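You operate a simulated robot arm through the tools that you are given. There is no shell and no other tool. Be economical: measure what you need, move in short steps, check, and stop when the job is done.

You are at the controls of a simulated two-armed robot. One attempt, no reset.

JOB
Rinse out the clear jug and stand it on the drying mat.
Fine: pour the blue water into the basin, then fill to the 250 ml line at the tap, then pour that out too; tap off. Set down upright: clear jug.

The check looks at the end state, three seconds after you hand in, the way a careful person would. Anything else that was tipped, shoved, dropped, spilled or broken makes it a failure.

ROBOT AND FRAMES
Two 7-joint arms with two-finger parallel grippers on one trunk, on a base that drives. Base frame: it is fixed to the floor where the robot stands at the start and does not move with it; the origin is under the middle of the robot, x ahead of it, y to its left, z up. Lengths are in m, angles in rad, forces in N, time in s.
The left shoulder is at the start at [0.03, 0.119, 1.085], the right one opposite. With the tool pointing down near the work surface each hand reaches from about 0.26 to 0.68 m from the robot's upright axis, wherever it stands, measured 20 degrees to its own side. Places, roughly: basin [0.7, 0.6, 0.9]; drying mat [0.6, 0.4, 0.9]; tap [0.9, 0.6, 1]. Payload 3.43 kg a hand.
Tool frame (each hand has its own): the origin (TCP) lies between the finger pads and is the grasp point; the fingertips stand 0.03 m ahead of it; z points along the fingers, y is the line along which they close. The gripper opens to 0.094 m. The fingers are 0.028 m wide and 0.01 m thick; the gripper's body (0.05 by 0.096 m) begins 0.055 m behind the TCP.
Orientation is told as [roll, pitch, yaw] about the base's x, y, z axes, in that order, counted from this pose: with the fingers straight down and closing along the base's y, the tool's x points along the base's -x, its y along +y and its z along -z.

CONTROLS
- The arms move only by the tool apply_moves. It takes "left_commands", "right_commands" or both (then of equal length, played together; a hand with none holds still); each is a list of rows, each a list of 2 entries, a list of its own where there are three numbers: the shift along the base's x, y, z in mm, then the turn, a rotation vector about the base's x, y, z in rad. In form: [[[dx, dy, dz], [wx, wy, wz]], ...]. A call has 1 to 20 rows; each row shifts and turns the commanded pose from where the row before left it. "left_grip" and "right_grip" are, for a hand that has rows, the opening, from 0 (shut) to 1 (fully open), set as the call begins (left out, the last holds). A row lasts 0.2 s, in which the tool goes at most 0.05 m and 0.15 rad; a call with a longer step from one row to the next is refused whole, and so is a gripper value outside its range. A pose out of reach is approached as far as the arm can. The call stops where the force on the tool passes 90 N (or 10 N more than at its start, if that is more) or the arm is blocked; 0.2 s more then pass. The fingers move at their own pace (about 0.072 m/s each) and stop on an object; they squeeze with about 27 N. The grip force told is the motor's: it shows also when the fingers shut on nothing. Time passes only in rows, and 0.2 s behind the last, so rows that do not move let the fingers close. The reply holds the time, the measured pose of the TCP, the force on the tool along the base axes, the opening and the grip force, in the units named above and with some noise, with the torque about the TCP (base axes, N m) and any sound that the robot's microphone picked up, and new pictures: "show" is both (left out), scene, wrist or none (wrist: the cameras of the hands that moved).
- Cameras (640 x 400 px; columns grow to the right, rows downward): "scene" is now at [0.0177, 0.0367, 1.7841]; the picture's right is [0.62, -0.79, 0.00], its down [-0.67, -0.53, -0.52] and it looks along [0.41, 0.32, -0.85] (base axes); focal length 259 px, centre (320, 200). "left" rides on the left gripper at [0.076, -0.014, -0.103] in its tool frame; the picture's right is [0.18, 0.98, 0.00], its down [-0.75, 0.14, -0.64] and it looks along [-0.63, 0.12, 0.77] (tool axes); focal length 243 px, centre (320, 200). "right" rides on the right gripper at [0.076, 0.014, -0.103] in its tool frame; the picture's right is [-0.18, 0.98, 0.00], its down [-0.75, -0.14, -0.64] and it looks along [-0.63, -0.12, 0.77] (tool axes); focal length 243 px, centre (320, 200). There is no depth. A picture from a camera that has moved, and an enlarged one, comes with that camera's place and axes in the base frame and with its lens. The place of the scene camera against the robot may be out by one fixed shift of up to 0.012 m in any direction.
- lift_body(by): slides the trunk up (or, below 0, down) by that many m; the arms and the scene camera ride with it, the base frame stays. It gives what a move gives, with no picture.
- drive_base(legs): drives the robot by 1 to 6 legs, each [ahead, turn to the left] in m and rad, along the robot's own axes; the way and the turn of a leg run together, so that a leg with both is an arc; at most 1.5 m and 3.142 rad a leg. The arms and the cameras ride along, it lands a little off, and it stops where it bumps. It gives what a move gives, and a new picture of the scene camera.
- pan_tilt(pan, tilt): turns the head with the scene camera to pan (to the left, within 2.496 rad either way) and tilt (down, from -0.506 to 1.204), counted from straight ahead of the robot. It gives what a move gives, and a new picture of the scene camera.
- enlarge(camera, box): a new picture of the part [left, top, right, bottom] of that camera's present view, enlarged. No time passes.
- finish_job(): hands the job in; it is judged then, once.

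Work in short steps. Places have to be worked out from the pictures, the camera data and where the tool is seen: move nearer, look again, correct. Check each grasp and each placing, and mend what went wrong. You have 120 turns and 260 pictures in all, those below and enlarged ones among them. Open the grippers and draw the arms clear of the work before you hand the job in, unless the task says otherwise; then end with one line.

The tools are called as name(argument=value, ...) on one line, values as JSON. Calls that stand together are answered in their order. apply_moves: Moves the arms, as the interface text tells. Its arguments: {"type":"object","properties":{"left_commands":{"type":"array"},"left_grip":{"type":"number"},"right_commands":{"type":"array"},"right_grip":{"type":"number"},"show":{"type":"string","enum":["both","scene","wrist","none"]}},"required":[]} The other tools are called the same way: lift_body (by) slides the trunk up or down; drive_base (legs) drives the base; pan_tilt (pan, tilt) turns the head that bears the scene camera; enlarge (camera, box) takes an enlarged picture of a part of a camera's view; finish_job () hands the job in.

At the start:

```text
time: 0.0
left_tcp_pos: [0.2645, 0.4007, 1.302]
left_ee_rot: [0.001, 0.001, 0.0]
left_wrist_force: [0.1, -0.3, 0.7]
left_wrist_torque: [0.01, 0.01, -0.03]
left_grip_width: 0.094
left_grasp_force: 0.2
right_tcp_pos: [0.2943, 0.0428, 1.2957]
right_ee_rot: [0.001, -0.002, 0.0]
right_wrist_force: [-0.5, 0.1, 0.9]
right_wrist_torque: [-0.01, 0.01, -0.03]
right_grip_width: 0.0941
right_grasp_force: 0.1
trunk travel left (down, up): [-0.35, 0.06]
robot x, y, heading: [-0.0015, -0.0025, 0.0]
head pan, tilt: [0.667, 1.025]
```

scene: 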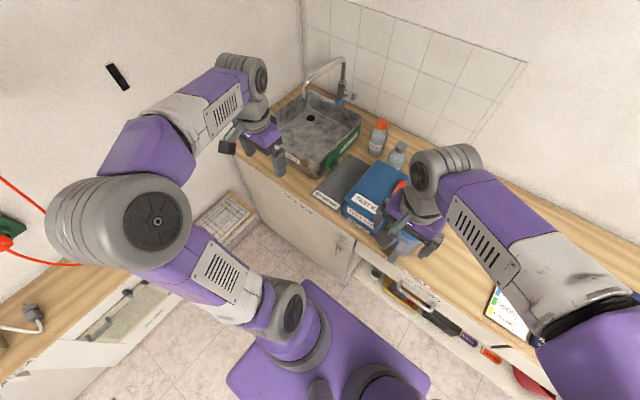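
right: 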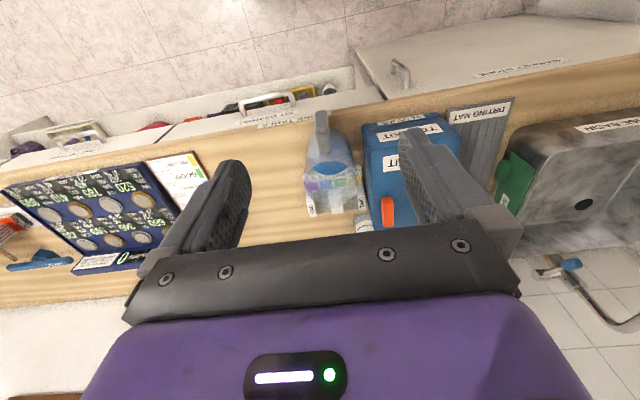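
left: 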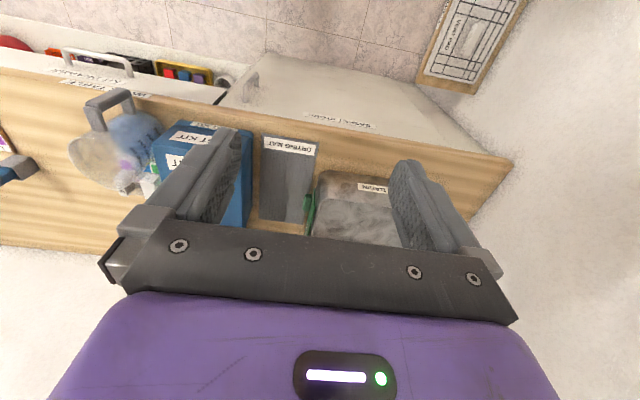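

The jug appears just to the right of the blue test kit box. I enlarge the views to locate it and the tap.

enlarge(camera="right", box=[260, 80, 460, 240])

enlarge(camera="left", box=[60, 70, 260, 220])

enlarge(camera="scene", box=[240, 50, 440, 210])

```text
2.50 times, centred on (360, 160) of right
camera zoom: at [0.218, 0.0583, 1.3996], right [0.18, 0.98, 0.0], down [0.75, -0.14, 0.64], along [0.63, -0.12, -0.77], focal length 606 px, centre (220, 300)
```

zoom: 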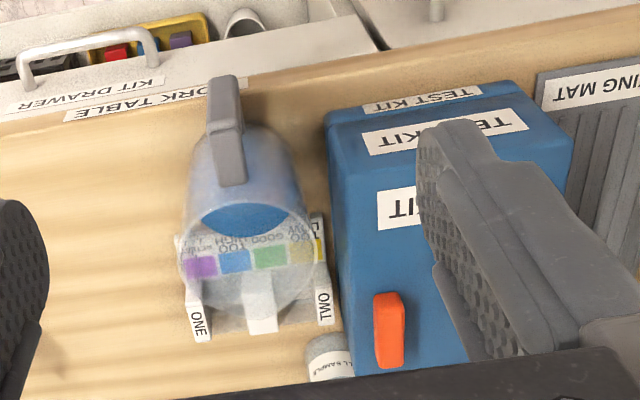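

```text
2.67 times, centred on (160, 145) of left
camera zoom: at [0.1888, 0.3878, 1.405], right [-0.18, 0.98, 0.0], down [0.75, 0.14, 0.64], along [0.63, 0.12, -0.77], focal length 647 px, centre (747, 347)
```

zoom: 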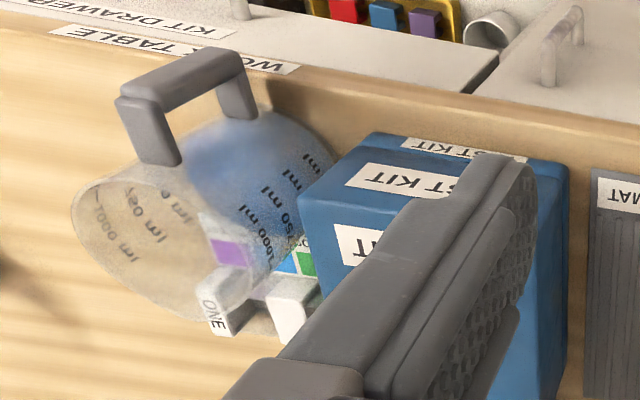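

```text
2.50 times, centred on (340, 130) of scene
camera zoom: at [0.0177, 0.0367, 1.7841], right [0.62, -0.79, 0.0], down [-0.67, -0.53, -0.52], along [0.41, 0.32, -0.85], focal length 646 px, centre (270, 375)
```

zoom: 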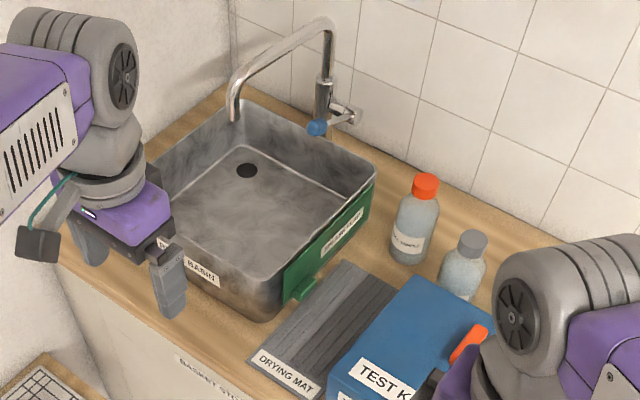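

The jug's rim comes out near (0.495, 0.024, 1.01), with its handle toward me. Now I'll look at the tap and basin more closely, and at the area around the base.

enlarge(camera="scene", box=[290, 50, 390, 115])

pan_tilt(pan=0.45, tilt=0.75)

```text
6.15 times, centred on (340, 82) of scene
camera zoom: at [0.0177, 0.0367, 1.7841], right [0.62, -0.79, 0.0], down [-0.67, -0.53, -0.52], along [0.41, 0.32, -0.85], focal length 1591 px, centre (197, 923)
```

zoom: 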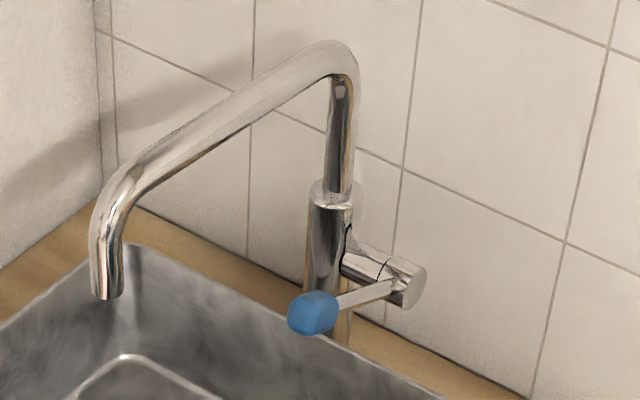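

```text
time: 0.8
left_tcp_pos: [0.2633, 0.4008, 1.302]
left_ee_rot: [-0.001, 0.0, 0.001]
left_wrist_force: [0.3, 0.5, -1.5]
left_wrist_torque: [0.01, 0.01, -0.02]
left_grip_width: 0.0937
left_grasp_force: 0.1
right_tcp_pos: [0.2939, 0.0435, 1.2959]
right_ee_rot: [0.0, -0.002, -0.001]
right_wrist_force: [-0.2, -0.1, 0.8]
right_wrist_torque: [-0.01, 0.0, 0.0]
right_grip_width: 0.0942
right_grasp_force: 0.0
trunk travel left (down, up): [-0.35, 0.06]
robot x, y, heading: [-0.004, 0.003, 0.001]
head pan, tilt: [0.45, 0.75]
camera scene: at [0.0388, 0.0308, 1.8049], right [0.44, -0.9, 0.0], down [-0.61, -0.3, -0.73], along [0.66, 0.32, -0.68], focal length 259 px, centre (320, 200)
```

scene: 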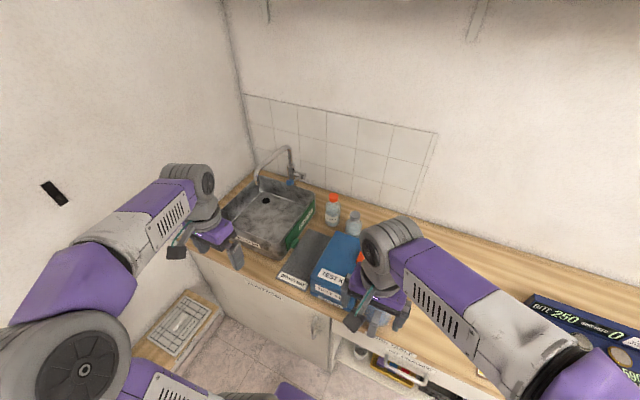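

The tap has a side lever with a blue knob. I take a second view of the basin and tap to triangulate.

enlarge(camera="scene", box=[215, 135, 325, 205])

enlarge(camera="scene", box=[210, 180, 370, 300])

```text
5.71 times, centred on (270, 170) of scene
camera zoom: at [0.0388, 0.0308, 1.8049], right [0.44, -0.9, 0.0], down [-0.61, -0.3, -0.73], along [0.66, 0.32, -0.68], focal length 1478 px, centre (606, 371)
```

zoom: 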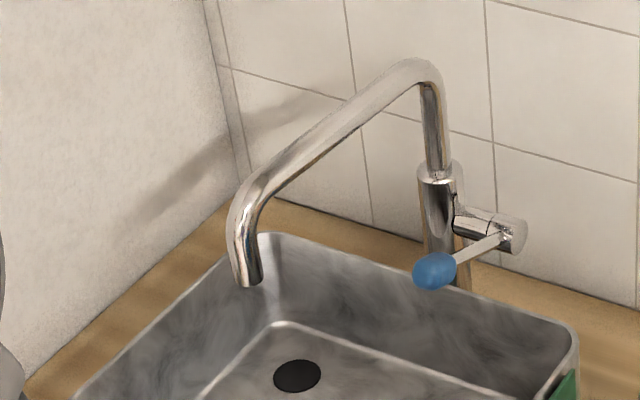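

```text
3.33 times, centred on (290, 240) of scene
camera zoom: at [0.0388, 0.0308, 1.8049], right [0.44, -0.9, 0.0], down [-0.61, -0.3, -0.73], along [0.66, 0.32, -0.68], focal length 862 px, centre (420, 67)
```

zoom: 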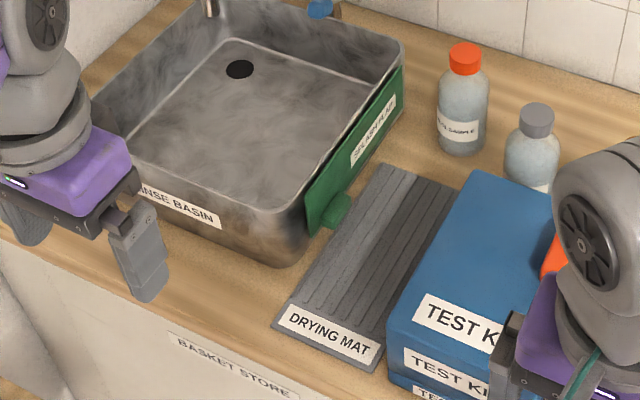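

I'll back the base 0.22 m to get room for a near-horizontal left-hand grasp of the jug handle.

drive_base(legs=[[-0.22, 0]])

apply_moves(right_commands=[[[0, -45, 0], [0, 0, 0]], [[0, -45, 0], [0, 0, 0]], [[0, -45, 0], [0, 0, 0]], [[0, -45, 0], [0, 0, 0]], [[0, -45, 0], [0, 0, 0]], [[0, -45, 0], [0, 0, 0]]], left_commands=[[[0, -30, -10], [0, -0.12, 0]], [[0, -30, -10], [0, -0.12, 0]], [[0, -30, -10], [0, -0.12, 0]], [[0, -30, -10], [0, -0.12, 0]], [[0, -30, -10], [0, -0.12, 0]], [[0, -30, -10], [0, -0.12, 0]]])

```text
time: 2.5
left_tcp_pos: [0.043, 0.4005, 1.3031]
left_ee_rot: [-0.001, 0.0, -0.001]
left_wrist_force: [-0.3, -0.6, 0.2]
left_wrist_torque: [-0.01, -0.01, -0.01]
left_grip_width: 0.094
left_grasp_force: 0.0
right_tcp_pos: [0.0726, 0.0432, 1.295]
right_ee_rot: [-0.001, -0.001, -0.002]
right_wrist_force: [-0.7, -1.0, 0.8]
right_wrist_torque: [-0.02, -0.03, -0.01]
right_grip_width: 0.0939
right_grasp_force: 0.1
trunk travel left (down, up): [-0.35, 0.06]
robot x, y, heading: [-0.2198, -0.0006, -0.003]
head pan, tilt: [0.45, 0.75]
camera scene: at [-0.1825, 0.0307, 1.8049], right [0.43, -0.9, 0.0], down [-0.61, -0.3, -0.73], along [0.66, 0.32, -0.68], focal length 259 px, centre (320, 200)
```

scene: 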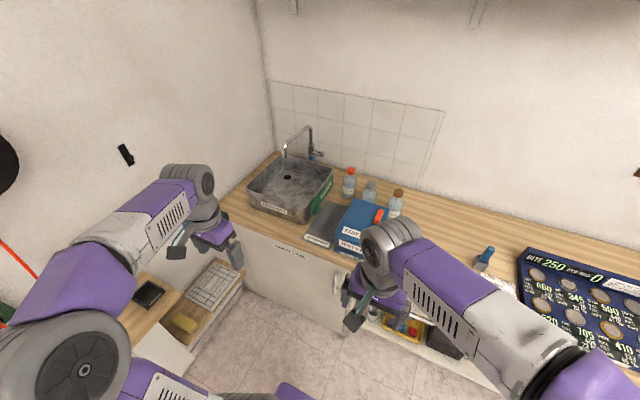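

```text
time: 3.9
left_tcp_pos: [0.0686, 0.2324, 1.2839]
left_ee_rot: [0.001, -0.721, -0.002]
left_wrist_force: [-0.5, 0.4, 1.1]
left_wrist_torque: [0.01, 0.02, -0.03]
left_grip_width: 0.0939
left_grasp_force: 0.0
left hand out of reach, approached as far as the arm can: row 5, 6
right_tcp_pos: [0.0743, -0.2281, 1.2941]
right_ee_rot: [0.001, 0.0, 0.0]
right_wrist_force: [0.3, -0.8, 0.4]
right_wrist_torque: [0.02, 0.0, 0.04]
right_grip_width: 0.0939
right_grasp_force: 0.1
trunk travel left (down, up): [-0.35, 0.06]
robot x, y, heading: [-0.221, -0.0004, -0.004]
head pan, tilt: [0.45, 0.75]
camera scene: at [-0.1822, 0.0285, 1.805], right [0.43, -0.9, 0.0], down [-0.61, -0.3, -0.73], along [0.66, 0.32, -0.68], focal length 259 px, centre (320, 200)
camera right: at [-0.0015, -0.2141, 1.3987], right [0.18, 0.98, 0.0], down [0.75, -0.14, 0.64], along [0.63, -0.12, -0.77], focal length 243 px, centre (320, 200)
camera left: at [-0.0553, 0.2194, 1.3091], right [-0.14, 0.98, -0.12], down [0.14, 0.14, 0.98], along [0.98, 0.12, -0.16], focal length 243 px, centre (320, 200)
```

scene: 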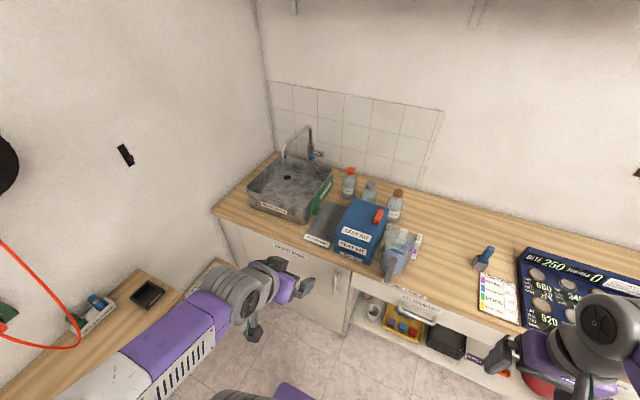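
right: 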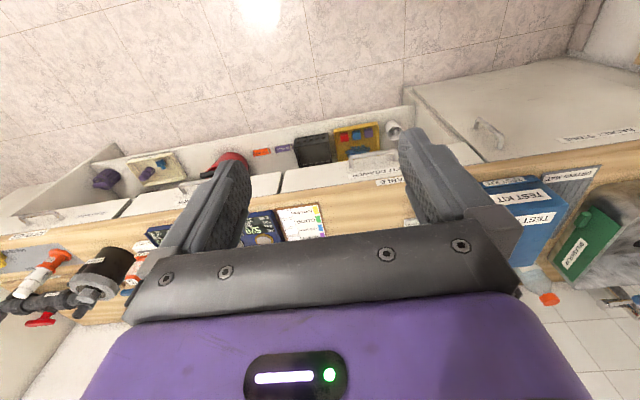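
left: 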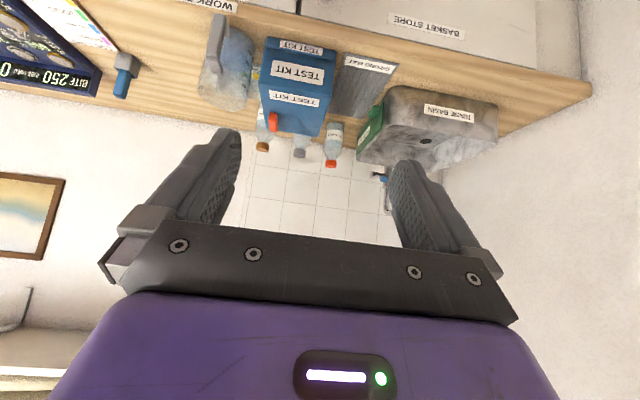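

The jug is now visible in the scene view with open space around it; I enlarge it to see the handle.

enlarge(camera="scene", box=[360, 210, 440, 290])

enlarge(camera="left", box=[180, 0, 300, 120])

```text
5.00 times, centred on (400, 250) of scene
camera zoom: at [-0.1822, 0.0285, 1.805], right [0.43, -0.9, 0.0], down [-0.61, -0.3, -0.73], along [0.66, 0.32, -0.68], focal length 1293 px, centre (-80, -50)
```

zoom: 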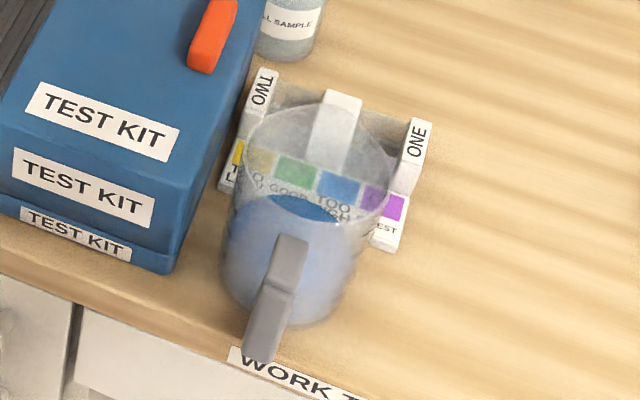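

```text
3.33 times, centred on (240, 60) of left
camera zoom: at [-0.0553, 0.2194, 1.3091], right [-0.14, 0.98, -0.12], down [0.14, 0.14, 0.98], along [0.98, 0.12, -0.16], focal length 809 px, centre (587, 667)
```

zoom: 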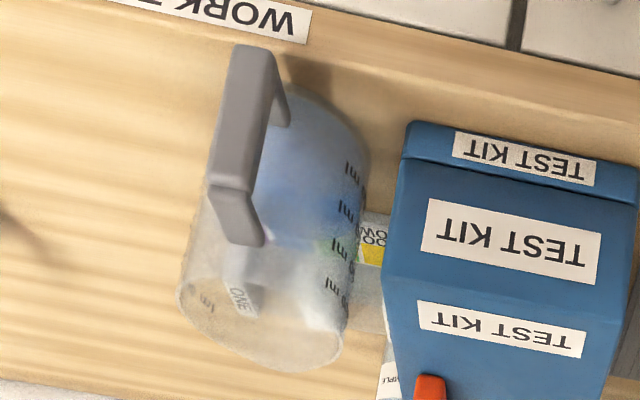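

The handle bar stands at about x 0.42, y 0.022, from z 0.87 to 0.966, right at the table's front edge. I move the left hand to a pre-grasp about 0.12 m in front, pitch about -1.2.

apply_moves(left_commands=[[[25, -18, -20], [0, -0.04, 0]], [[25, -18, -20], [0, -0.04, 0]], [[25, -18, -20], [0, -0.04, 0]], [[25, -18, -20], [0, -0.04, 0]], [[25, -18, -25], [0, -0.04, 0]], [[20, -18, -30], [0, -0.04, 0]], [[20, -18, -30], [0, -0.04, 0]], [[20, -18, -30], [0, -0.04, 0]], [[15, -18, -30], [0, -0.04, 0]], [[15, -18, -30], [0, -0.04, 0]], [[10, -18, -30], [0, -0.04, 0]], [[10, -12, -30], [0, -0.04, 0]]], left_grip=0.8)

```text
time: 6.5
left_tcp_pos: [0.3219, 0.0286, 0.9846]
left_ee_rot: [0.001, -1.2, 0.0]
left_wrist_force: [-0.3, 0.7, 0.5]
left_wrist_torque: [-0.01, 0.01, 0.01]
left_grip_width: 0.0753
left_grasp_force: 0.1
left hand out of reach, approached as far as the arm can: row 1, 2, 3
right_tcp_pos: [0.0747, -0.226, 1.2964]
right_ee_rot: [0.001, 0.0, -0.002]
right_wrist_force: [0.1, 1.0, 0.4]
right_wrist_torque: [-0.04, 0.04, 0.02]
right_grip_width: 0.0944
right_grasp_force: 0.1
trunk travel left (down, up): [-0.35, 0.06]
robot x, y, heading: [-0.2229, 0.0007, 0.001]
head pan, tilt: [0.45, 0.75]
camera scene: at [-0.1807, 0.0319, 1.8048], right [0.43, -0.9, 0.0], down [-0.62, -0.3, -0.73], along [0.66, 0.32, -0.68], focal length 259 px, centre (320, 200)
camera left: at [0.2011, 0.014, 0.9502], right [-0.07, 0.98, -0.17], down [-0.33, 0.14, 0.94], along [0.94, 0.12, 0.31], focal length 243 px, centre (320, 200)
```

scene: 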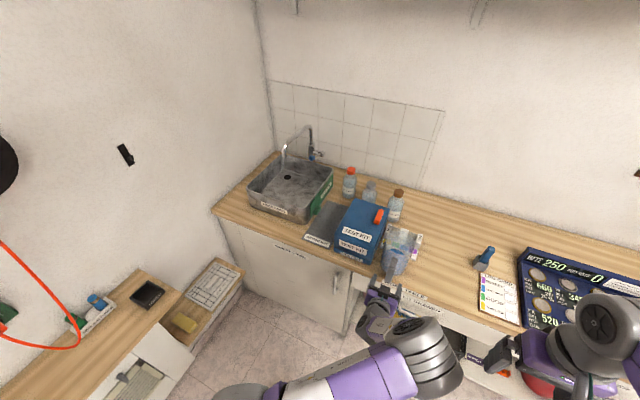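
left: 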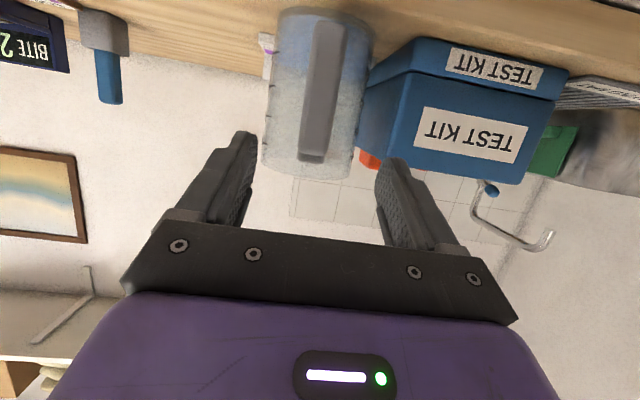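

The handle sits centred between the fingers, mid height about z 0.932. I advance onto it before closing.

apply_moves(left_commands=[[[15, 0, -10], [0, 0, 0]], [[15, -2, -10], [0, 0, 0]], [[15, -2, -10], [0, 0, 0]], [[15, 0, -10], [0, 0, 0]], [[15, 0, -8], [0, 0, 0]], [[12, 0, -2], [0, 0, 0]]])

```text
time: 7.9
left_tcp_pos: [0.3764, 0.0096, 0.9966]
left_ee_rot: [0.004, -1.198, -0.003]
left_wrist_force: [-0.4, 0.1, -0.7]
left_wrist_torque: [-0.01, -0.03, 0.02]
left_grip_width: 0.0753
left_grasp_force: 0.1
left hand out of reach, approached as far as the arm can: row 2, 3, 4, 5, 6
right_tcp_pos: [0.0744, -0.226, 1.296]
right_ee_rot: [0.0, -0.001, -0.003]
right_wrist_force: [-0.1, 0.5, -0.2]
right_wrist_torque: [-0.02, 0.0, 0.02]
right_grip_width: 0.0939
right_grasp_force: 0.1
trunk travel left (down, up): [-0.35, 0.06]
robot x, y, heading: [-0.2205, 0.0012, -0.002]
head pan, tilt: [0.45, 0.75]
camera scene: at [-0.1823, 0.0308, 1.8049], right [0.43, -0.9, 0.0], down [-0.61, -0.3, -0.73], along [0.66, 0.32, -0.68], focal length 259 px, centre (320, 200)
camera left: at [0.2548, -0.0037, 0.961], right [-0.07, 0.98, -0.17], down [-0.32, 0.14, 0.94], along [0.94, 0.12, 0.31], focal length 243 px, centre (320, 200)
```

scene: 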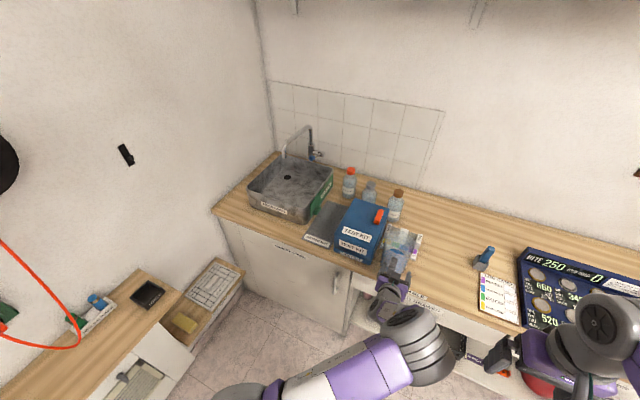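
left: 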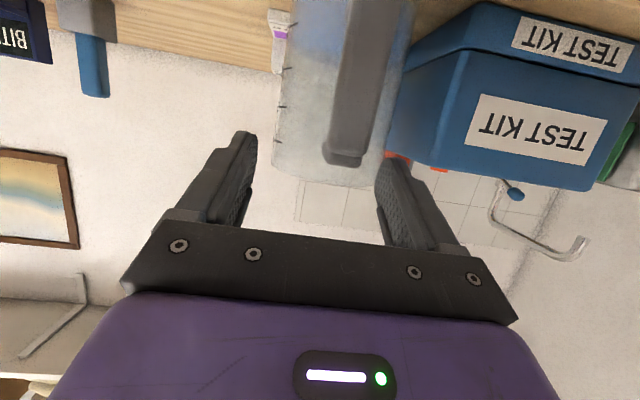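

The arm is at a limit here. I back off slightly and lower the trunk by 0.1 m so the same arm shape lands lower.

apply_moves(left_commands=[[[-20, 8, 0], [0, 0, 0]], [[-20, 8, 0], [0, 0, 0]]], show="none")

lift_body(by=-0.1)

```text
time: 8.5
left_tcp_pos: [0.3353, 0.0255, 0.996]
left_ee_rot: [0.004, -1.199, -0.004]
left_wrist_force: [0.8, -1.0, 0.4]
left_wrist_torque: [0.0, -0.02, -0.01]
left_grip_width: 0.075
left_grasp_force: 0.1
right_tcp_pos: [0.0751, -0.2264, 1.2952]
right_ee_rot: [-0.001, -0.003, -0.004]
right_wrist_force: [-0.1, -0.3, -0.2]
right_wrist_torque: [-0.02, -0.01, -0.01]
right_grip_width: 0.0939
right_grasp_force: 0.1
trunk travel left (down, up): [-0.35, 0.06]
robot x, y, heading: [-0.2213, -0.0014, -0.002]
head pan, tilt: [0.45, 0.75]
```

```text
time: 9.8
left_tcp_pos: [0.3354, 0.027, 0.8953]
left_ee_rot: [0.003, -1.2, -0.002]
left_wrist_force: [0.0, 0.2, -0.6]
left_wrist_torque: [0.01, 0.03, 0.01]
left_grip_width: 0.0754
left_grasp_force: 0.1
right_tcp_pos: [0.0745, -0.2263, 1.1958]
right_ee_rot: [-0.001, -0.002, -0.003]
right_wrist_force: [0.4, 0.3, 0.6]
right_wrist_torque: [-0.02, 0.02, -0.01]
right_grip_width: 0.0939
right_grasp_force: 0.2
trunk travel left (down, up): [-0.25, 0.16]
robot x, y, heading: [-0.2194, 0.0012, 0.002]
head pan, tilt: [0.45, 0.75]
```

Now at z 0.895; I raise to about 0.935 and look before advancing.

apply_moves(left_commands=[[[0, 0, 20], [0, 0, 0]], [[5, 0, 22], [0, 0, 0]], [[15, 0, 0], [0, 0, 0]]], show="wrist")

```text
time: 10.6
left_tcp_pos: [0.3564, 0.0271, 0.9375]
left_ee_rot: [0.003, -1.199, -0.002]
left_wrist_force: [-0.3, 0.2, 0.5]
left_wrist_torque: [0.02, 0.05, 0.03]
left_grip_width: 0.075
left_grasp_force: 0.1
right_tcp_pos: [0.075, -0.2268, 1.1955]
right_ee_rot: [0.001, -0.002, -0.001]
right_wrist_force: [0.9, 0.1, -0.3]
right_wrist_torque: [0.03, 0.02, 0.01]
right_grip_width: 0.0938
right_grasp_force: 0.0
trunk travel left (down, up): [-0.25, 0.16]
robot x, y, heading: [-0.2221, -0.0044, -0.005]
head pan, tilt: [0.45, 0.75]
camera left: at [0.2348, 0.0126, 0.9026], right [-0.07, 0.98, -0.17], down [-0.33, 0.14, 0.94], along [0.94, 0.12, 0.31], focal length 243 px, centre (320, 200)
```

left: 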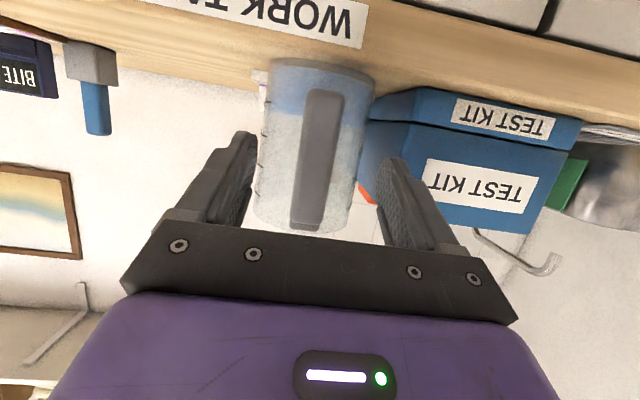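

The handle is centred; I advance to x ≈ 0.412.

apply_moves(left_commands=[[[12, 0, -1], [0, 0, 0]], [[12, 0, -1], [0, 0, 0]], [[12, 0, 0], [0, 0, 0]], [[10, 0, 0], [0, 0, 0]], [[10, 0, 0], [0, 0, 0]]])

```text
time: 11.8
left_tcp_pos: [0.4125, 0.0266, 0.9355]
left_ee_rot: [0.005, -1.197, -0.006]
left_wrist_force: [-0.4, -0.6, 1.0]
left_wrist_torque: [0.01, 0.02, -0.03]
left_grip_width: 0.0753
left_grasp_force: 0.1
right_tcp_pos: [0.0756, -0.2256, 1.1958]
right_ee_rot: [-0.001, -0.002, -0.002]
right_wrist_force: [-0.5, 0.1, -0.1]
right_wrist_torque: [0.01, 0.0, -0.03]
right_grip_width: 0.094
right_grasp_force: 0.1
trunk travel left (down, up): [-0.25, 0.16]
robot x, y, heading: [-0.2228, 0.0024, -0.003]
head pan, tilt: [0.45, 0.75]
camera scene: at [-0.1823, 0.0308, 1.7049], right [0.43, -0.9, 0.0], down [-0.61, -0.3, -0.73], along [0.66, 0.32, -0.68], focal length 259 px, centre (320, 200)
camera left: at [0.2903, 0.0127, 0.9008], right [-0.07, 0.98, -0.17], down [-0.32, 0.14, 0.94], along [0.94, 0.12, 0.31], focal length 243 px, centre (320, 200)
```

scene: 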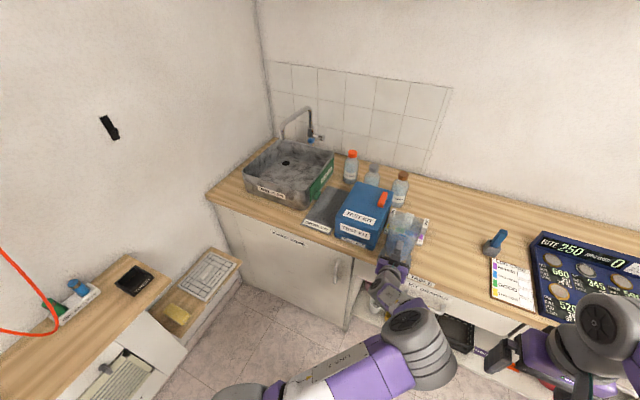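
left: 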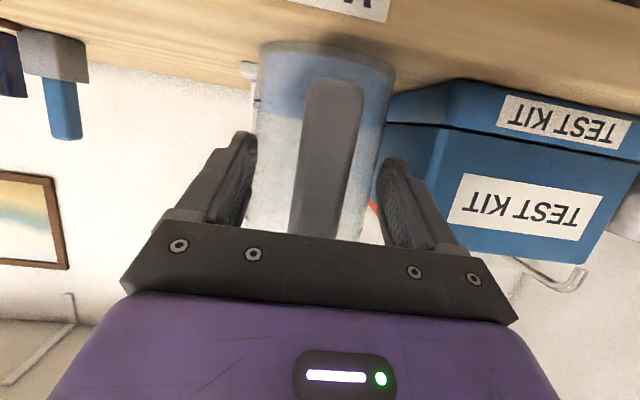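

Aligned within a few mm. Closing on the handle.

apply_moves(left_commands=[[[0, 0, 0], [0, 0, 0]], [[0, 0, 0], [0, 0, 0]], [[0, 0, 0], [0, 0, 0]], [[0, 0, 0], [0, 0, 0]]], left_grip=0)

```text
time: 12.8
left_tcp_pos: [0.4122, 0.0266, 0.9366]
left_ee_rot: [0.002, -1.201, -0.004]
left_wrist_force: [0.7, -0.3, 0.7]
left_wrist_torque: [-0.05, 0.0, -0.01]
left_grip_width: 0.0306
left_grasp_force: 27.5
right_tcp_pos: [0.0742, -0.2274, 1.1958]
right_ee_rot: [-0.001, -0.002, -0.001]
right_wrist_force: [0.6, -0.2, -0.2]
right_wrist_torque: [0.01, 0.0, 0.0]
right_grip_width: 0.094
right_grasp_force: 0.0
trunk travel left (down, up): [-0.25, 0.16]
robot x, y, heading: [-0.2217, -0.0001, -0.003]
head pan, tilt: [0.45, 0.75]
camera scene: at [-0.1824, 0.0307, 1.7049], right [0.43, -0.9, 0.0], down [-0.61, -0.3, -0.73], along [0.66, 0.32, -0.68], focal length 259 px, centre (320, 200)
camera left: at [0.2902, 0.0126, 0.9009], right [-0.07, 0.98, -0.17], down [-0.33, 0.14, 0.94], along [0.94, 0.12, 0.31], focal length 243 px, centre (320, 200)
```

scene: 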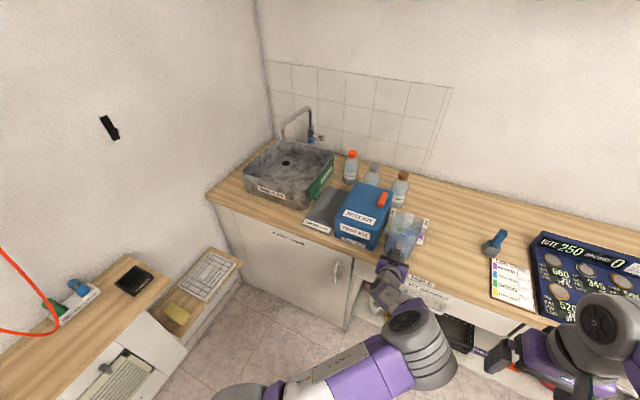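
left: 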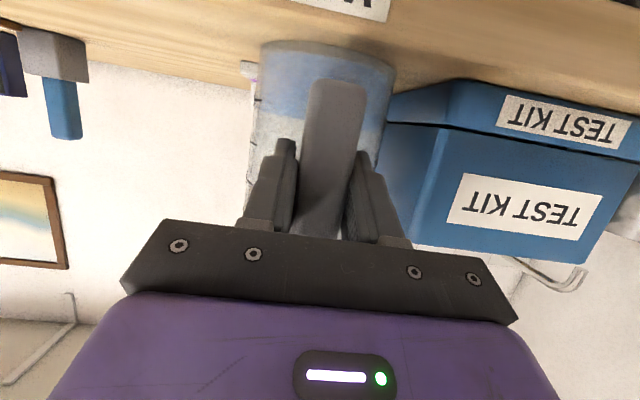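

Firm grip (0.031 m, 27 N). Lift with the trunk so the arm shape is unchanged.

lift_body(by=0.03)

enlarge(camera="scene", box=[350, 190, 450, 290])

```text
time: 13.6
left_tcp_pos: [0.4115, 0.0264, 0.9657]
left_ee_rot: [0.006, -1.2, -0.003]
left_wrist_force: [0.2, 0.0, -4.4]
left_wrist_torque: [0.02, 0.3, -0.02]
left_grip_width: 0.0302
left_grasp_force: 26.6
right_tcp_pos: [0.0749, -0.2268, 1.2257]
right_ee_rot: [-0.002, -0.001, -0.001]
right_wrist_force: [0.4, 0.0, 0.5]
right_wrist_torque: [0.02, -0.02, -0.01]
right_grip_width: 0.0939
right_grasp_force: 0.0
trunk travel left (down, up): [-0.28, 0.13]
robot x, y, heading: [-0.2177, 0.0013, -0.008]
head pan, tilt: [0.45, 0.75]
```

```text
4.00 times, centred on (400, 240) of scene
camera zoom: at [-0.1816, 0.0306, 1.7349], right [0.43, -0.9, 0.0], down [-0.61, -0.3, -0.73], along [0.66, 0.32, -0.68], focal length 1034 px, centre (0, 40)
```

zoom: 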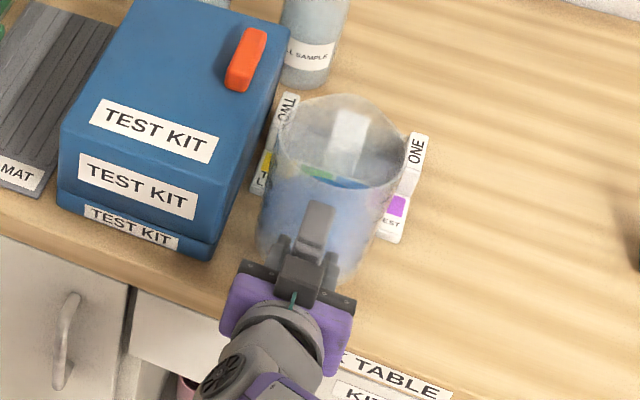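

The jug is lifted clean (4.4 N). I raise it over the box height, back off, and turn left toward the basin.

lift_body(by=0.12)

drive_base(legs=[[-0.12, 0], [0, 0.6]])

```text
time: 15.1
left_tcp_pos: [0.4114, 0.0261, 1.0852]
left_ee_rot: [0.006, -1.199, -0.003]
left_wrist_force: [0.1, 0.2, -4.2]
left_wrist_torque: [0.03, 0.3, -0.05]
left_grip_width: 0.0306
left_grasp_force: 26.8
right_tcp_pos: [0.0754, -0.2266, 1.3462]
right_ee_rot: [-0.001, -0.002, -0.002]
right_wrist_force: [0.2, 0.8, -0.3]
right_wrist_torque: [0.01, 0.0, -0.01]
right_grip_width: 0.0941
right_grasp_force: 0.0
trunk travel left (down, up): [-0.4, 0.01]
robot x, y, heading: [-0.2201, -0.0, 0.002]
head pan, tilt: [0.45, 0.75]
```

```text
time: 17.9
left_tcp_pos: [0.1683, 0.3782, 1.0854]
left_ee_rot: [0.003, -1.199, 0.594]
left_wrist_force: [-0.2, -0.3, -3.5]
left_wrist_torque: [-0.16, 0.26, 0.01]
left_grip_width: 0.0302
left_grasp_force: 26.8
right_tcp_pos: [0.0321, -0.0213, 1.3461]
right_ee_rot: [0.0, 0.0, 0.596]
right_wrist_force: [0.1, -0.2, -0.3]
right_wrist_torque: [0.0, 0.0, 0.01]
right_grip_width: 0.0938
right_grasp_force: 0.0
trunk travel left (down, up): [-0.4, 0.01]
robot x, y, heading: [-0.3406, 0.0056, 0.599]
head pan, tilt: [0.45, 0.75]
camera scene: at [-0.3297, 0.0501, 1.8549], right [0.87, -0.5, 0.0], down [-0.34, -0.59, -0.73], along [0.37, 0.63, -0.68], focal length 259 px, centre (320, 200)
```

scene: 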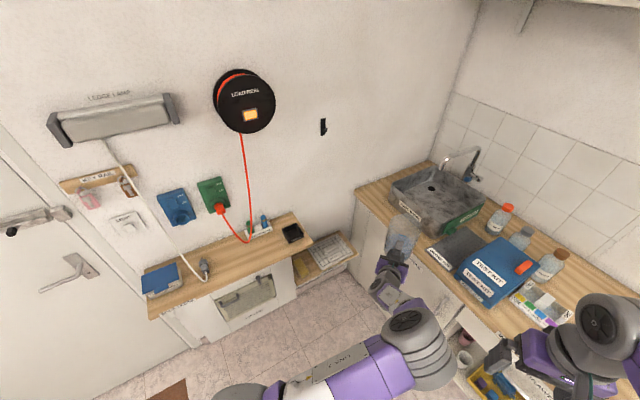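

Clear path; the left desk is far enough. I drive ahead 0.2 m and aim the head at the basin.

drive_base(legs=[[0.2, 0]])

pan_tilt(pan=0.0, tilt=0.75)

enlarge(camera="scene", box=[220, 60, 440, 260])

enlarge(camera="left", box=[0, 0, 640, 400])

```text
time: 19.5
left_tcp_pos: [0.331, 0.4905, 1.085]
left_ee_rot: [0.005, -1.201, 0.595]
left_wrist_force: [-0.4, -0.8, -4.8]
left_wrist_torque: [-0.12, 0.25, -0.01]
left_grip_width: 0.0303
left_grasp_force: 27.1
right_tcp_pos: [0.1956, 0.0913, 1.3457]
right_ee_rot: [0.0, -0.002, 0.599]
right_wrist_force: [-0.3, -0.5, 0.9]
right_wrist_torque: [0.02, 0.0, 0.01]
right_grip_width: 0.094
right_grasp_force: 0.2
trunk travel left (down, up): [-0.4, 0.01]
robot x, y, heading: [-0.1736, 0.1092, 0.597]
head pan, tilt: [0.45, 0.75]
camera scene: at [-0.1664, 0.161, 1.8549], right [0.87, -0.5, 0.0], down [-0.34, -0.59, -0.73], along [0.36, 0.63, -0.68], focal length 259 px, centre (320, 200)
```

scene: 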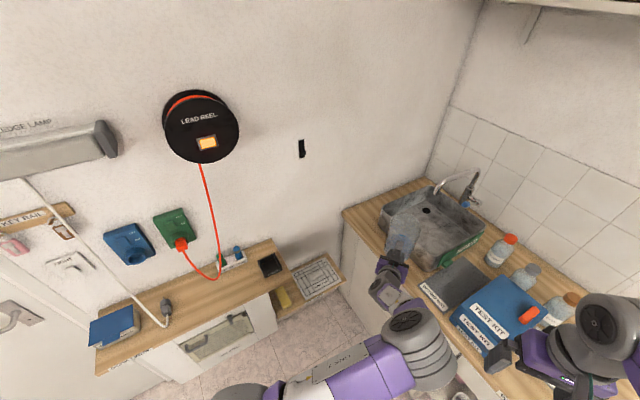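

```text
time: 20.4
left_tcp_pos: [0.33, 0.4905, 1.0855]
left_ee_rot: [0.007, -1.199, 0.595]
left_wrist_force: [0.3, 0.8, -4.9]
left_wrist_torque: [-0.16, 0.25, 0.0]
left_grip_width: 0.0304
left_grasp_force: 26.8
right_tcp_pos: [0.1947, 0.0907, 1.3451]
right_ee_rot: [-0.001, -0.002, 0.599]
right_wrist_force: [0.2, 0.0, -0.2]
right_wrist_torque: [0.01, 0.02, -0.01]
right_grip_width: 0.0942
right_grasp_force: 0.0
trunk travel left (down, up): [-0.4, 0.01]
robot x, y, heading: [-0.1732, 0.1084, 0.596]
head pan, tilt: [0.0, 0.75]
camera scene: at [-0.1399, 0.1356, 1.8549], right [0.56, -0.83, 0.0], down [-0.56, -0.38, -0.73], along [0.6, 0.41, -0.68], focal length 259 px, centre (320, 200)
```

scene: 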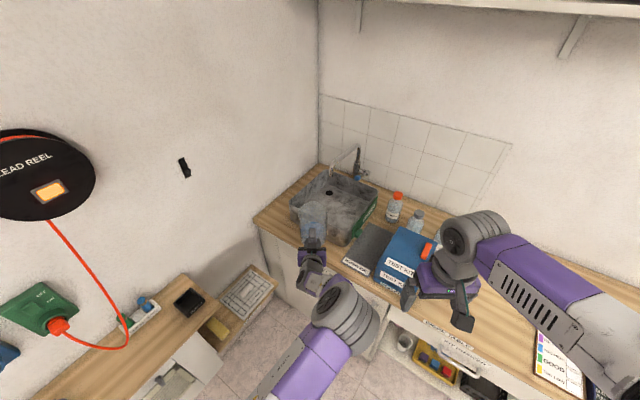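

```text
2.00 times, centred on (330, 160) of scene
camera zoom: at [-0.1399, 0.1356, 1.8549], right [0.56, -0.83, 0.0], down [-0.56, -0.38, -0.73], along [0.6, 0.41, -0.68], focal length 517 px, centre (300, 280)
```

zoom: 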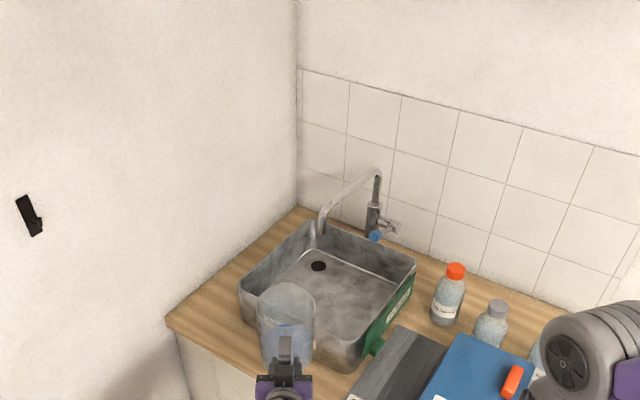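

```text
1.00 times, centred on (320, 200) of left (not enlarged: the box is as wide or as high as the picture)
camera zoom: at [0.2377, 0.4093, 1.0507], right [-0.61, 0.77, -0.17], down [-0.35, -0.07, 0.94], along [0.71, 0.63, 0.31], focal length 243 px, centre (320, 200)
```

zoom: 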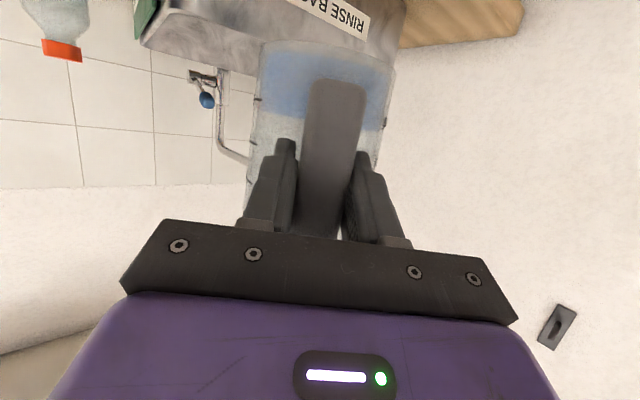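

Triangulated: spout end ≈ (0.694, 0.643, 1.10), knob ≈ (0.81, 0.56, 1.05), basin rim z ≈ 1.0 spanning x 0.5–0.85, y 0.44–0.79. I pull the jug in and up a bit so the base can get closer.

apply_moves(left_commands=[[[-16, -11, 5], [0, 0, 0]], [[-16, -11, 5], [0, 0, 0]], [[-16, -11, 5], [0, 0, 0]], [[-16, -11, 5], [0, 0, 0]], [[-16, -11, 5], [0, 0, 0]], [[-16, -11, 5], [0, 0, 0]]], show="none")

```text
time: 21.8
left_tcp_pos: [0.2338, 0.4226, 1.1164]
left_ee_rot: [0.005, -1.202, 0.596]
left_wrist_force: [0.1, 0.5, -4.0]
left_wrist_torque: [-0.15, 0.23, -0.01]
left_grip_width: 0.0302
left_grasp_force: 26.6
right_tcp_pos: [0.1937, 0.0903, 1.3461]
right_ee_rot: [0.001, -0.002, 0.597]
right_wrist_force: [-0.1, 0.7, 0.3]
right_wrist_torque: [0.01, -0.03, -0.02]
right_grip_width: 0.0938
right_grasp_force: 0.0
trunk travel left (down, up): [-0.4, 0.01]
robot x, y, heading: [-0.1784, 0.114, 0.596]
head pan, tilt: [0.0, 0.75]
```

Retracted without trouble. Now drive closer, in two stages: turn a bit, go ahead, then turn back.

drive_base(legs=[[0, 0.14], [0.2, 0]])

```text
time: 24.0
left_tcp_pos: [0.3364, 0.6097, 1.116]
left_ee_rot: [0.003, -1.198, 0.729]
left_wrist_force: [0.8, 0.9, -4.6]
left_wrist_torque: [-0.21, 0.22, 0.0]
left_grip_width: 0.0305
left_grasp_force: 26.8
right_tcp_pos: [0.3419, 0.2744, 1.346]
right_ee_rot: [0.0, -0.002, 0.733]
right_wrist_force: [0.3, 0.0, -0.1]
right_wrist_torque: [0.03, 0.02, 0.0]
right_grip_width: 0.094
right_grasp_force: 0.0
trunk travel left (down, up): [-0.4, 0.01]
robot x, y, heading: [-0.0304, 0.246, 0.732]
head pan, tilt: [0.0, 0.75]
camera scene: at [0.0036, 0.2747, 1.8549], right [0.67, -0.74, 0.0], down [-0.51, -0.46, -0.73], along [0.54, 0.49, -0.68], focal length 259 px, centre (320, 200)
```

scene: 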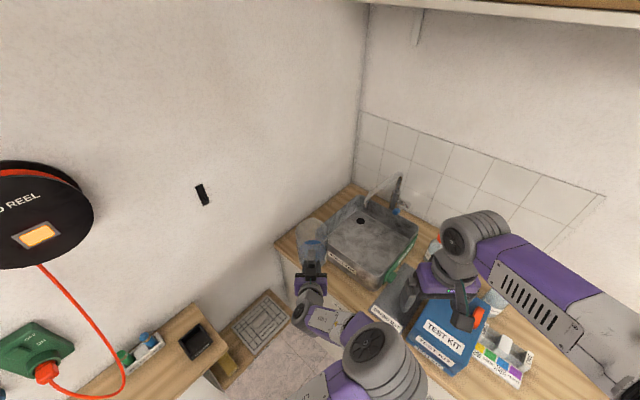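

Good. Turn right to heading about 0.3 and nudge ahead.

drive_base(legs=[[0, -0.43], [0.07, 0]])

```text
time: 26.3
left_tcp_pos: [0.5204, 0.4472, 1.1145]
left_ee_rot: [0.005, -1.197, 0.304]
left_wrist_force: [-0.1, 0.3, -4.2]
left_wrist_torque: [-0.1, 0.28, -0.01]
left_grip_width: 0.0302
left_grasp_force: 27.0
right_tcp_pos: [0.3873, 0.1395, 1.3454]
right_ee_rot: [-0.002, -0.001, 0.308]
right_wrist_force: [0.1, 0.8, 0.6]
right_wrist_torque: [-0.01, -0.01, 0.02]
right_grip_width: 0.0939
right_grasp_force: 0.1
trunk travel left (down, up): [-0.4, 0.01]
robot x, y, heading: [0.0379, 0.2645, 0.31]
head pan, tilt: [0.0, 0.75]
camera scene: at [0.081, 0.2759, 1.8549], right [0.3, -0.95, 0.0], down [-0.65, -0.21, -0.73], along [0.7, 0.22, -0.68], focal length 259 px, centre (320, 200)
```

scene: 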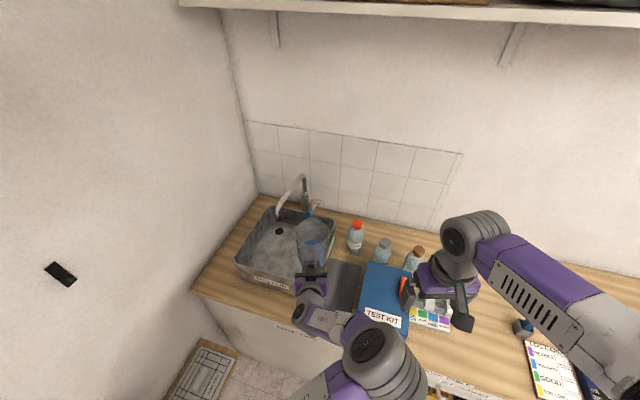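

Jug centre is now near (0.60, 0.47). I shift left about 0.1 m to be over the middle of the basin's front half.

apply_moves(left_commands=[[[-2, 20, 0], [0, 0, 0]], [[-2, 20, 0], [0, 0, 0]], [[-2, 20, 0], [0, 0, 0]], [[-2, 20, 0], [0, 0, 0]], [[-2, 20, 0], [0, 0, 0]]], show="none")

enlarge(camera="scene", box=[220, 160, 380, 310])

```text
time: 27.5
left_tcp_pos: [0.5096, 0.5477, 1.1153]
left_ee_rot: [0.003, -1.198, 0.304]
left_wrist_force: [-0.2, -0.5, -5.1]
left_wrist_torque: [-0.11, 0.28, -0.01]
left_grip_width: 0.0303
left_grasp_force: 27.4
right_tcp_pos: [0.3855, 0.1388, 1.3448]
right_ee_rot: [0.001, -0.001, 0.306]
right_wrist_force: [0.1, 0.5, -0.1]
right_wrist_torque: [-0.03, -0.02, 0.0]
right_grip_width: 0.0937
right_grasp_force: 0.0
trunk travel left (down, up): [-0.4, 0.01]
robot x, y, heading: [0.0358, 0.2634, 0.309]
head pan, tilt: [0.0, 0.75]
```

```text
2.67 times, centred on (300, 235) of scene
camera zoom: at [0.0808, 0.2771, 1.8549], right [0.3, -0.95, 0.0], down [-0.65, -0.21, -0.73], along [0.7, 0.22, -0.68], focal length 690 px, centre (373, 107)
```

zoom: 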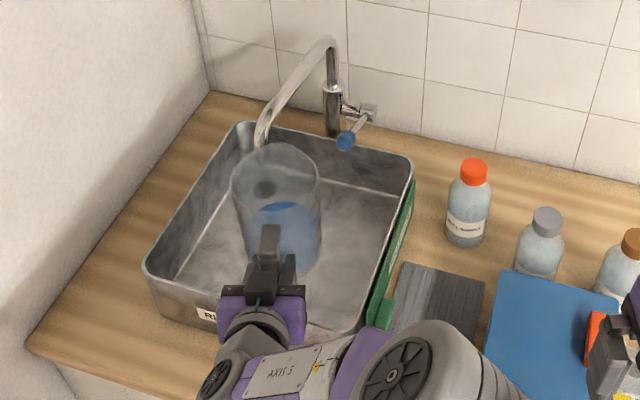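

The jug is well over the basin. I roll it to the left about the hand's forward axis in steps, checking for limits.

apply_moves(left_commands=[[[0, 0, 0], [-0.076, -0.024, 0]], [[0, 0, 0], [-0.076, -0.024, 0]], [[0, 0, 0], [-0.076, -0.024, 0]], [[0, 0, 0], [-0.076, -0.024, 0]], [[0, 0, 0], [-0.076, -0.024, 0]], [[0, 0, 0], [-0.076, -0.024, 0]], [[0, 0, 0], [-0.076, -0.024, 0]], [[0, 0, 0], [-0.076, -0.024, 0]], [[0, 0, 0], [-0.076, -0.024, 0]], [[0, 0, 0], [-0.076, -0.024, 0]]], show="scene")

enlarge(camera="scene", box=[220, 160, 380, 310])

```text
time: 29.7
left_tcp_pos: [0.508, 0.5383, 1.1238]
left_ee_rot: [-1.223, -0.708, 1.379]
left_wrist_force: [-0.4, -0.9, -4.6]
left_wrist_torque: [-0.06, 0.3, 0.02]
left_grip_width: 0.0305
left_grasp_force: 27.3
left hand out of reach, approached as far as the arm can: row 9, 10
right_tcp_pos: [0.3862, 0.1386, 1.3457]
right_ee_rot: [0.0, -0.001, 0.308]
right_wrist_force: [0.6, -0.4, -0.9]
right_wrist_torque: [0.01, 0.0, -0.01]
right_grip_width: 0.0943
right_grasp_force: 0.0
trunk travel left (down, up): [-0.4, 0.01]
robot x, y, heading: [0.0343, 0.2631, 0.304]
head pan, tilt: [0.0, 0.75]
camera scene: at [0.0803, 0.2759, 1.8549], right [0.3, -0.95, 0.0], down [-0.65, -0.21, -0.73], along [0.7, 0.22, -0.68], focal length 259 px, centre (320, 200)
```

scene: 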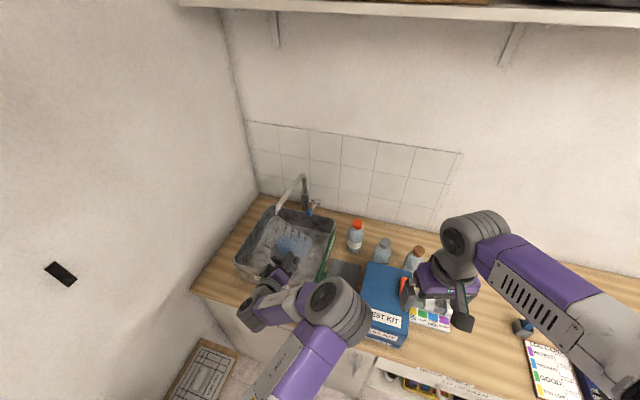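

```text
2.67 times, centred on (300, 235) of scene
camera zoom: at [0.0803, 0.2759, 1.8549], right [0.3, -0.95, 0.0], down [-0.65, -0.21, -0.73], along [0.7, 0.22, -0.68], focal length 690 px, centre (373, 107)
```

zoom: 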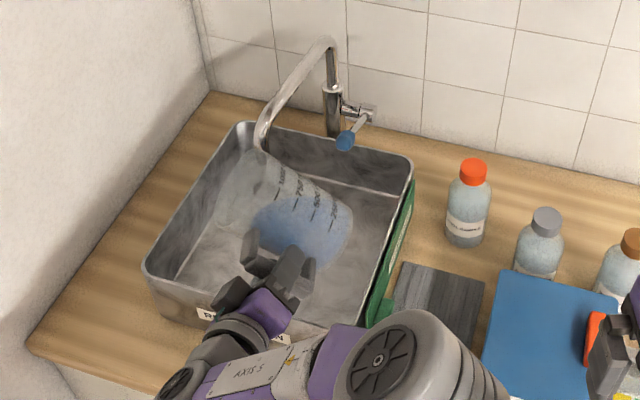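

Left roll hits a joint limit at about 1 rad with nothing poured. I'll roll back upright, shift 50 mm left, and then roll to the right instead.

apply_moves(left_commands=[[[0, 5, 0], [0.095, 0.03, 0]], [[0, 5, 0], [0.095, 0.03, 0]], [[0, 5, 0], [0.095, 0.03, 0]], [[0, 5, 0], [0.095, 0.03, 0]], [[0, 5, 0], [0.095, 0.03, 0]], [[0, 5, 0], [0.095, 0.03, 0]], [[0, 5, 0], [0.095, 0.03, 0]], [[0, 5, 0], [0.095, 0.03, 0]], [[0, 5, 0], [0.095, 0.03, 0]], [[0, 10, 0], [0.095, 0.03, 0]]], show="none")

```text
time: 31.9
left_tcp_pos: [0.5078, 0.5946, 1.1239]
left_ee_rot: [0.515, -1.151, -0.169]
left_wrist_force: [0.3, 0.4, -4.0]
left_wrist_torque: [-0.11, 0.23, 0.0]
left_grip_width: 0.0299
left_grasp_force: 27.0
right_tcp_pos: [0.3857, 0.1399, 1.3448]
right_ee_rot: [0.001, -0.003, 0.307]
right_wrist_force: [0.4, 0.1, -0.2]
right_wrist_torque: [-0.04, 0.02, 0.01]
right_grip_width: 0.094
right_grasp_force: 0.0
trunk travel left (down, up): [-0.4, 0.01]
robot x, y, heading: [0.0371, 0.2684, 0.307]
head pan, tilt: [0.0, 0.75]
```

Now slightly past upright to the right; I continue the right roll by about 1 rad.

apply_moves(left_commands=[[[0, 0, 0], [0.095, 0.03, 0]], [[0, 0, 0], [0.095, 0.03, 0]], [[0, 0, 0], [0.095, 0.03, 0]], [[0, 0, 0], [0.095, 0.03, 0]], [[0, 0, 0], [0.095, 0.03, 0]], [[0, 0, 0], [0.095, 0.03, 0]], [[0, 0, 0], [0.095, 0.03, 0]], [[0, 0, 0], [0.095, 0.03, 0]]], show="none")

enlarge(camera="scene", box=[220, 160, 380, 310])

```text
time: 33.7
left_tcp_pos: [0.5076, 0.5931, 1.1246]
left_ee_rot: [1.344, -0.53, -0.832]
left_wrist_force: [0.0, -0.6, -3.7]
left_wrist_torque: [-0.12, 0.3, -0.03]
left_grip_width: 0.0301
left_grasp_force: 27.1
right_tcp_pos: [0.3863, 0.1387, 1.3444]
right_ee_rot: [-0.001, 0.0, 0.308]
right_wrist_force: [-0.1, 0.2, 0.1]
right_wrist_torque: [0.0, 0.01, 0.0]
right_grip_width: 0.094
right_grasp_force: 0.1
trunk travel left (down, up): [-0.4, 0.01]
robot x, y, heading: [0.0312, 0.2645, 0.308]
head pan, tilt: [0.0, 0.75]
```

```text
2.67 times, centred on (300, 235) of scene
camera zoom: at [0.0804, 0.2761, 1.8549], right [0.3, -0.95, 0.0], down [-0.65, -0.21, -0.73], along [0.7, 0.22, -0.68], focal length 690 px, centre (373, 107)
```

zoom: 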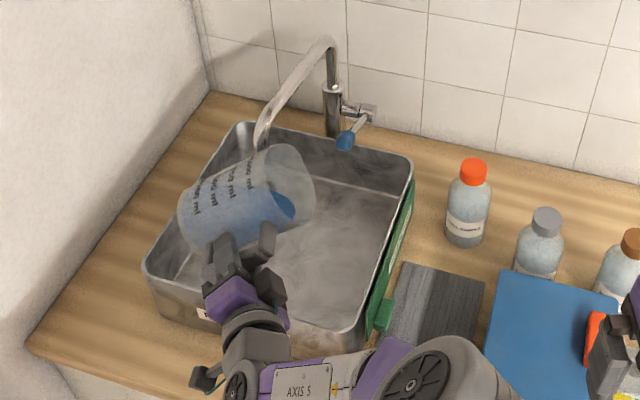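

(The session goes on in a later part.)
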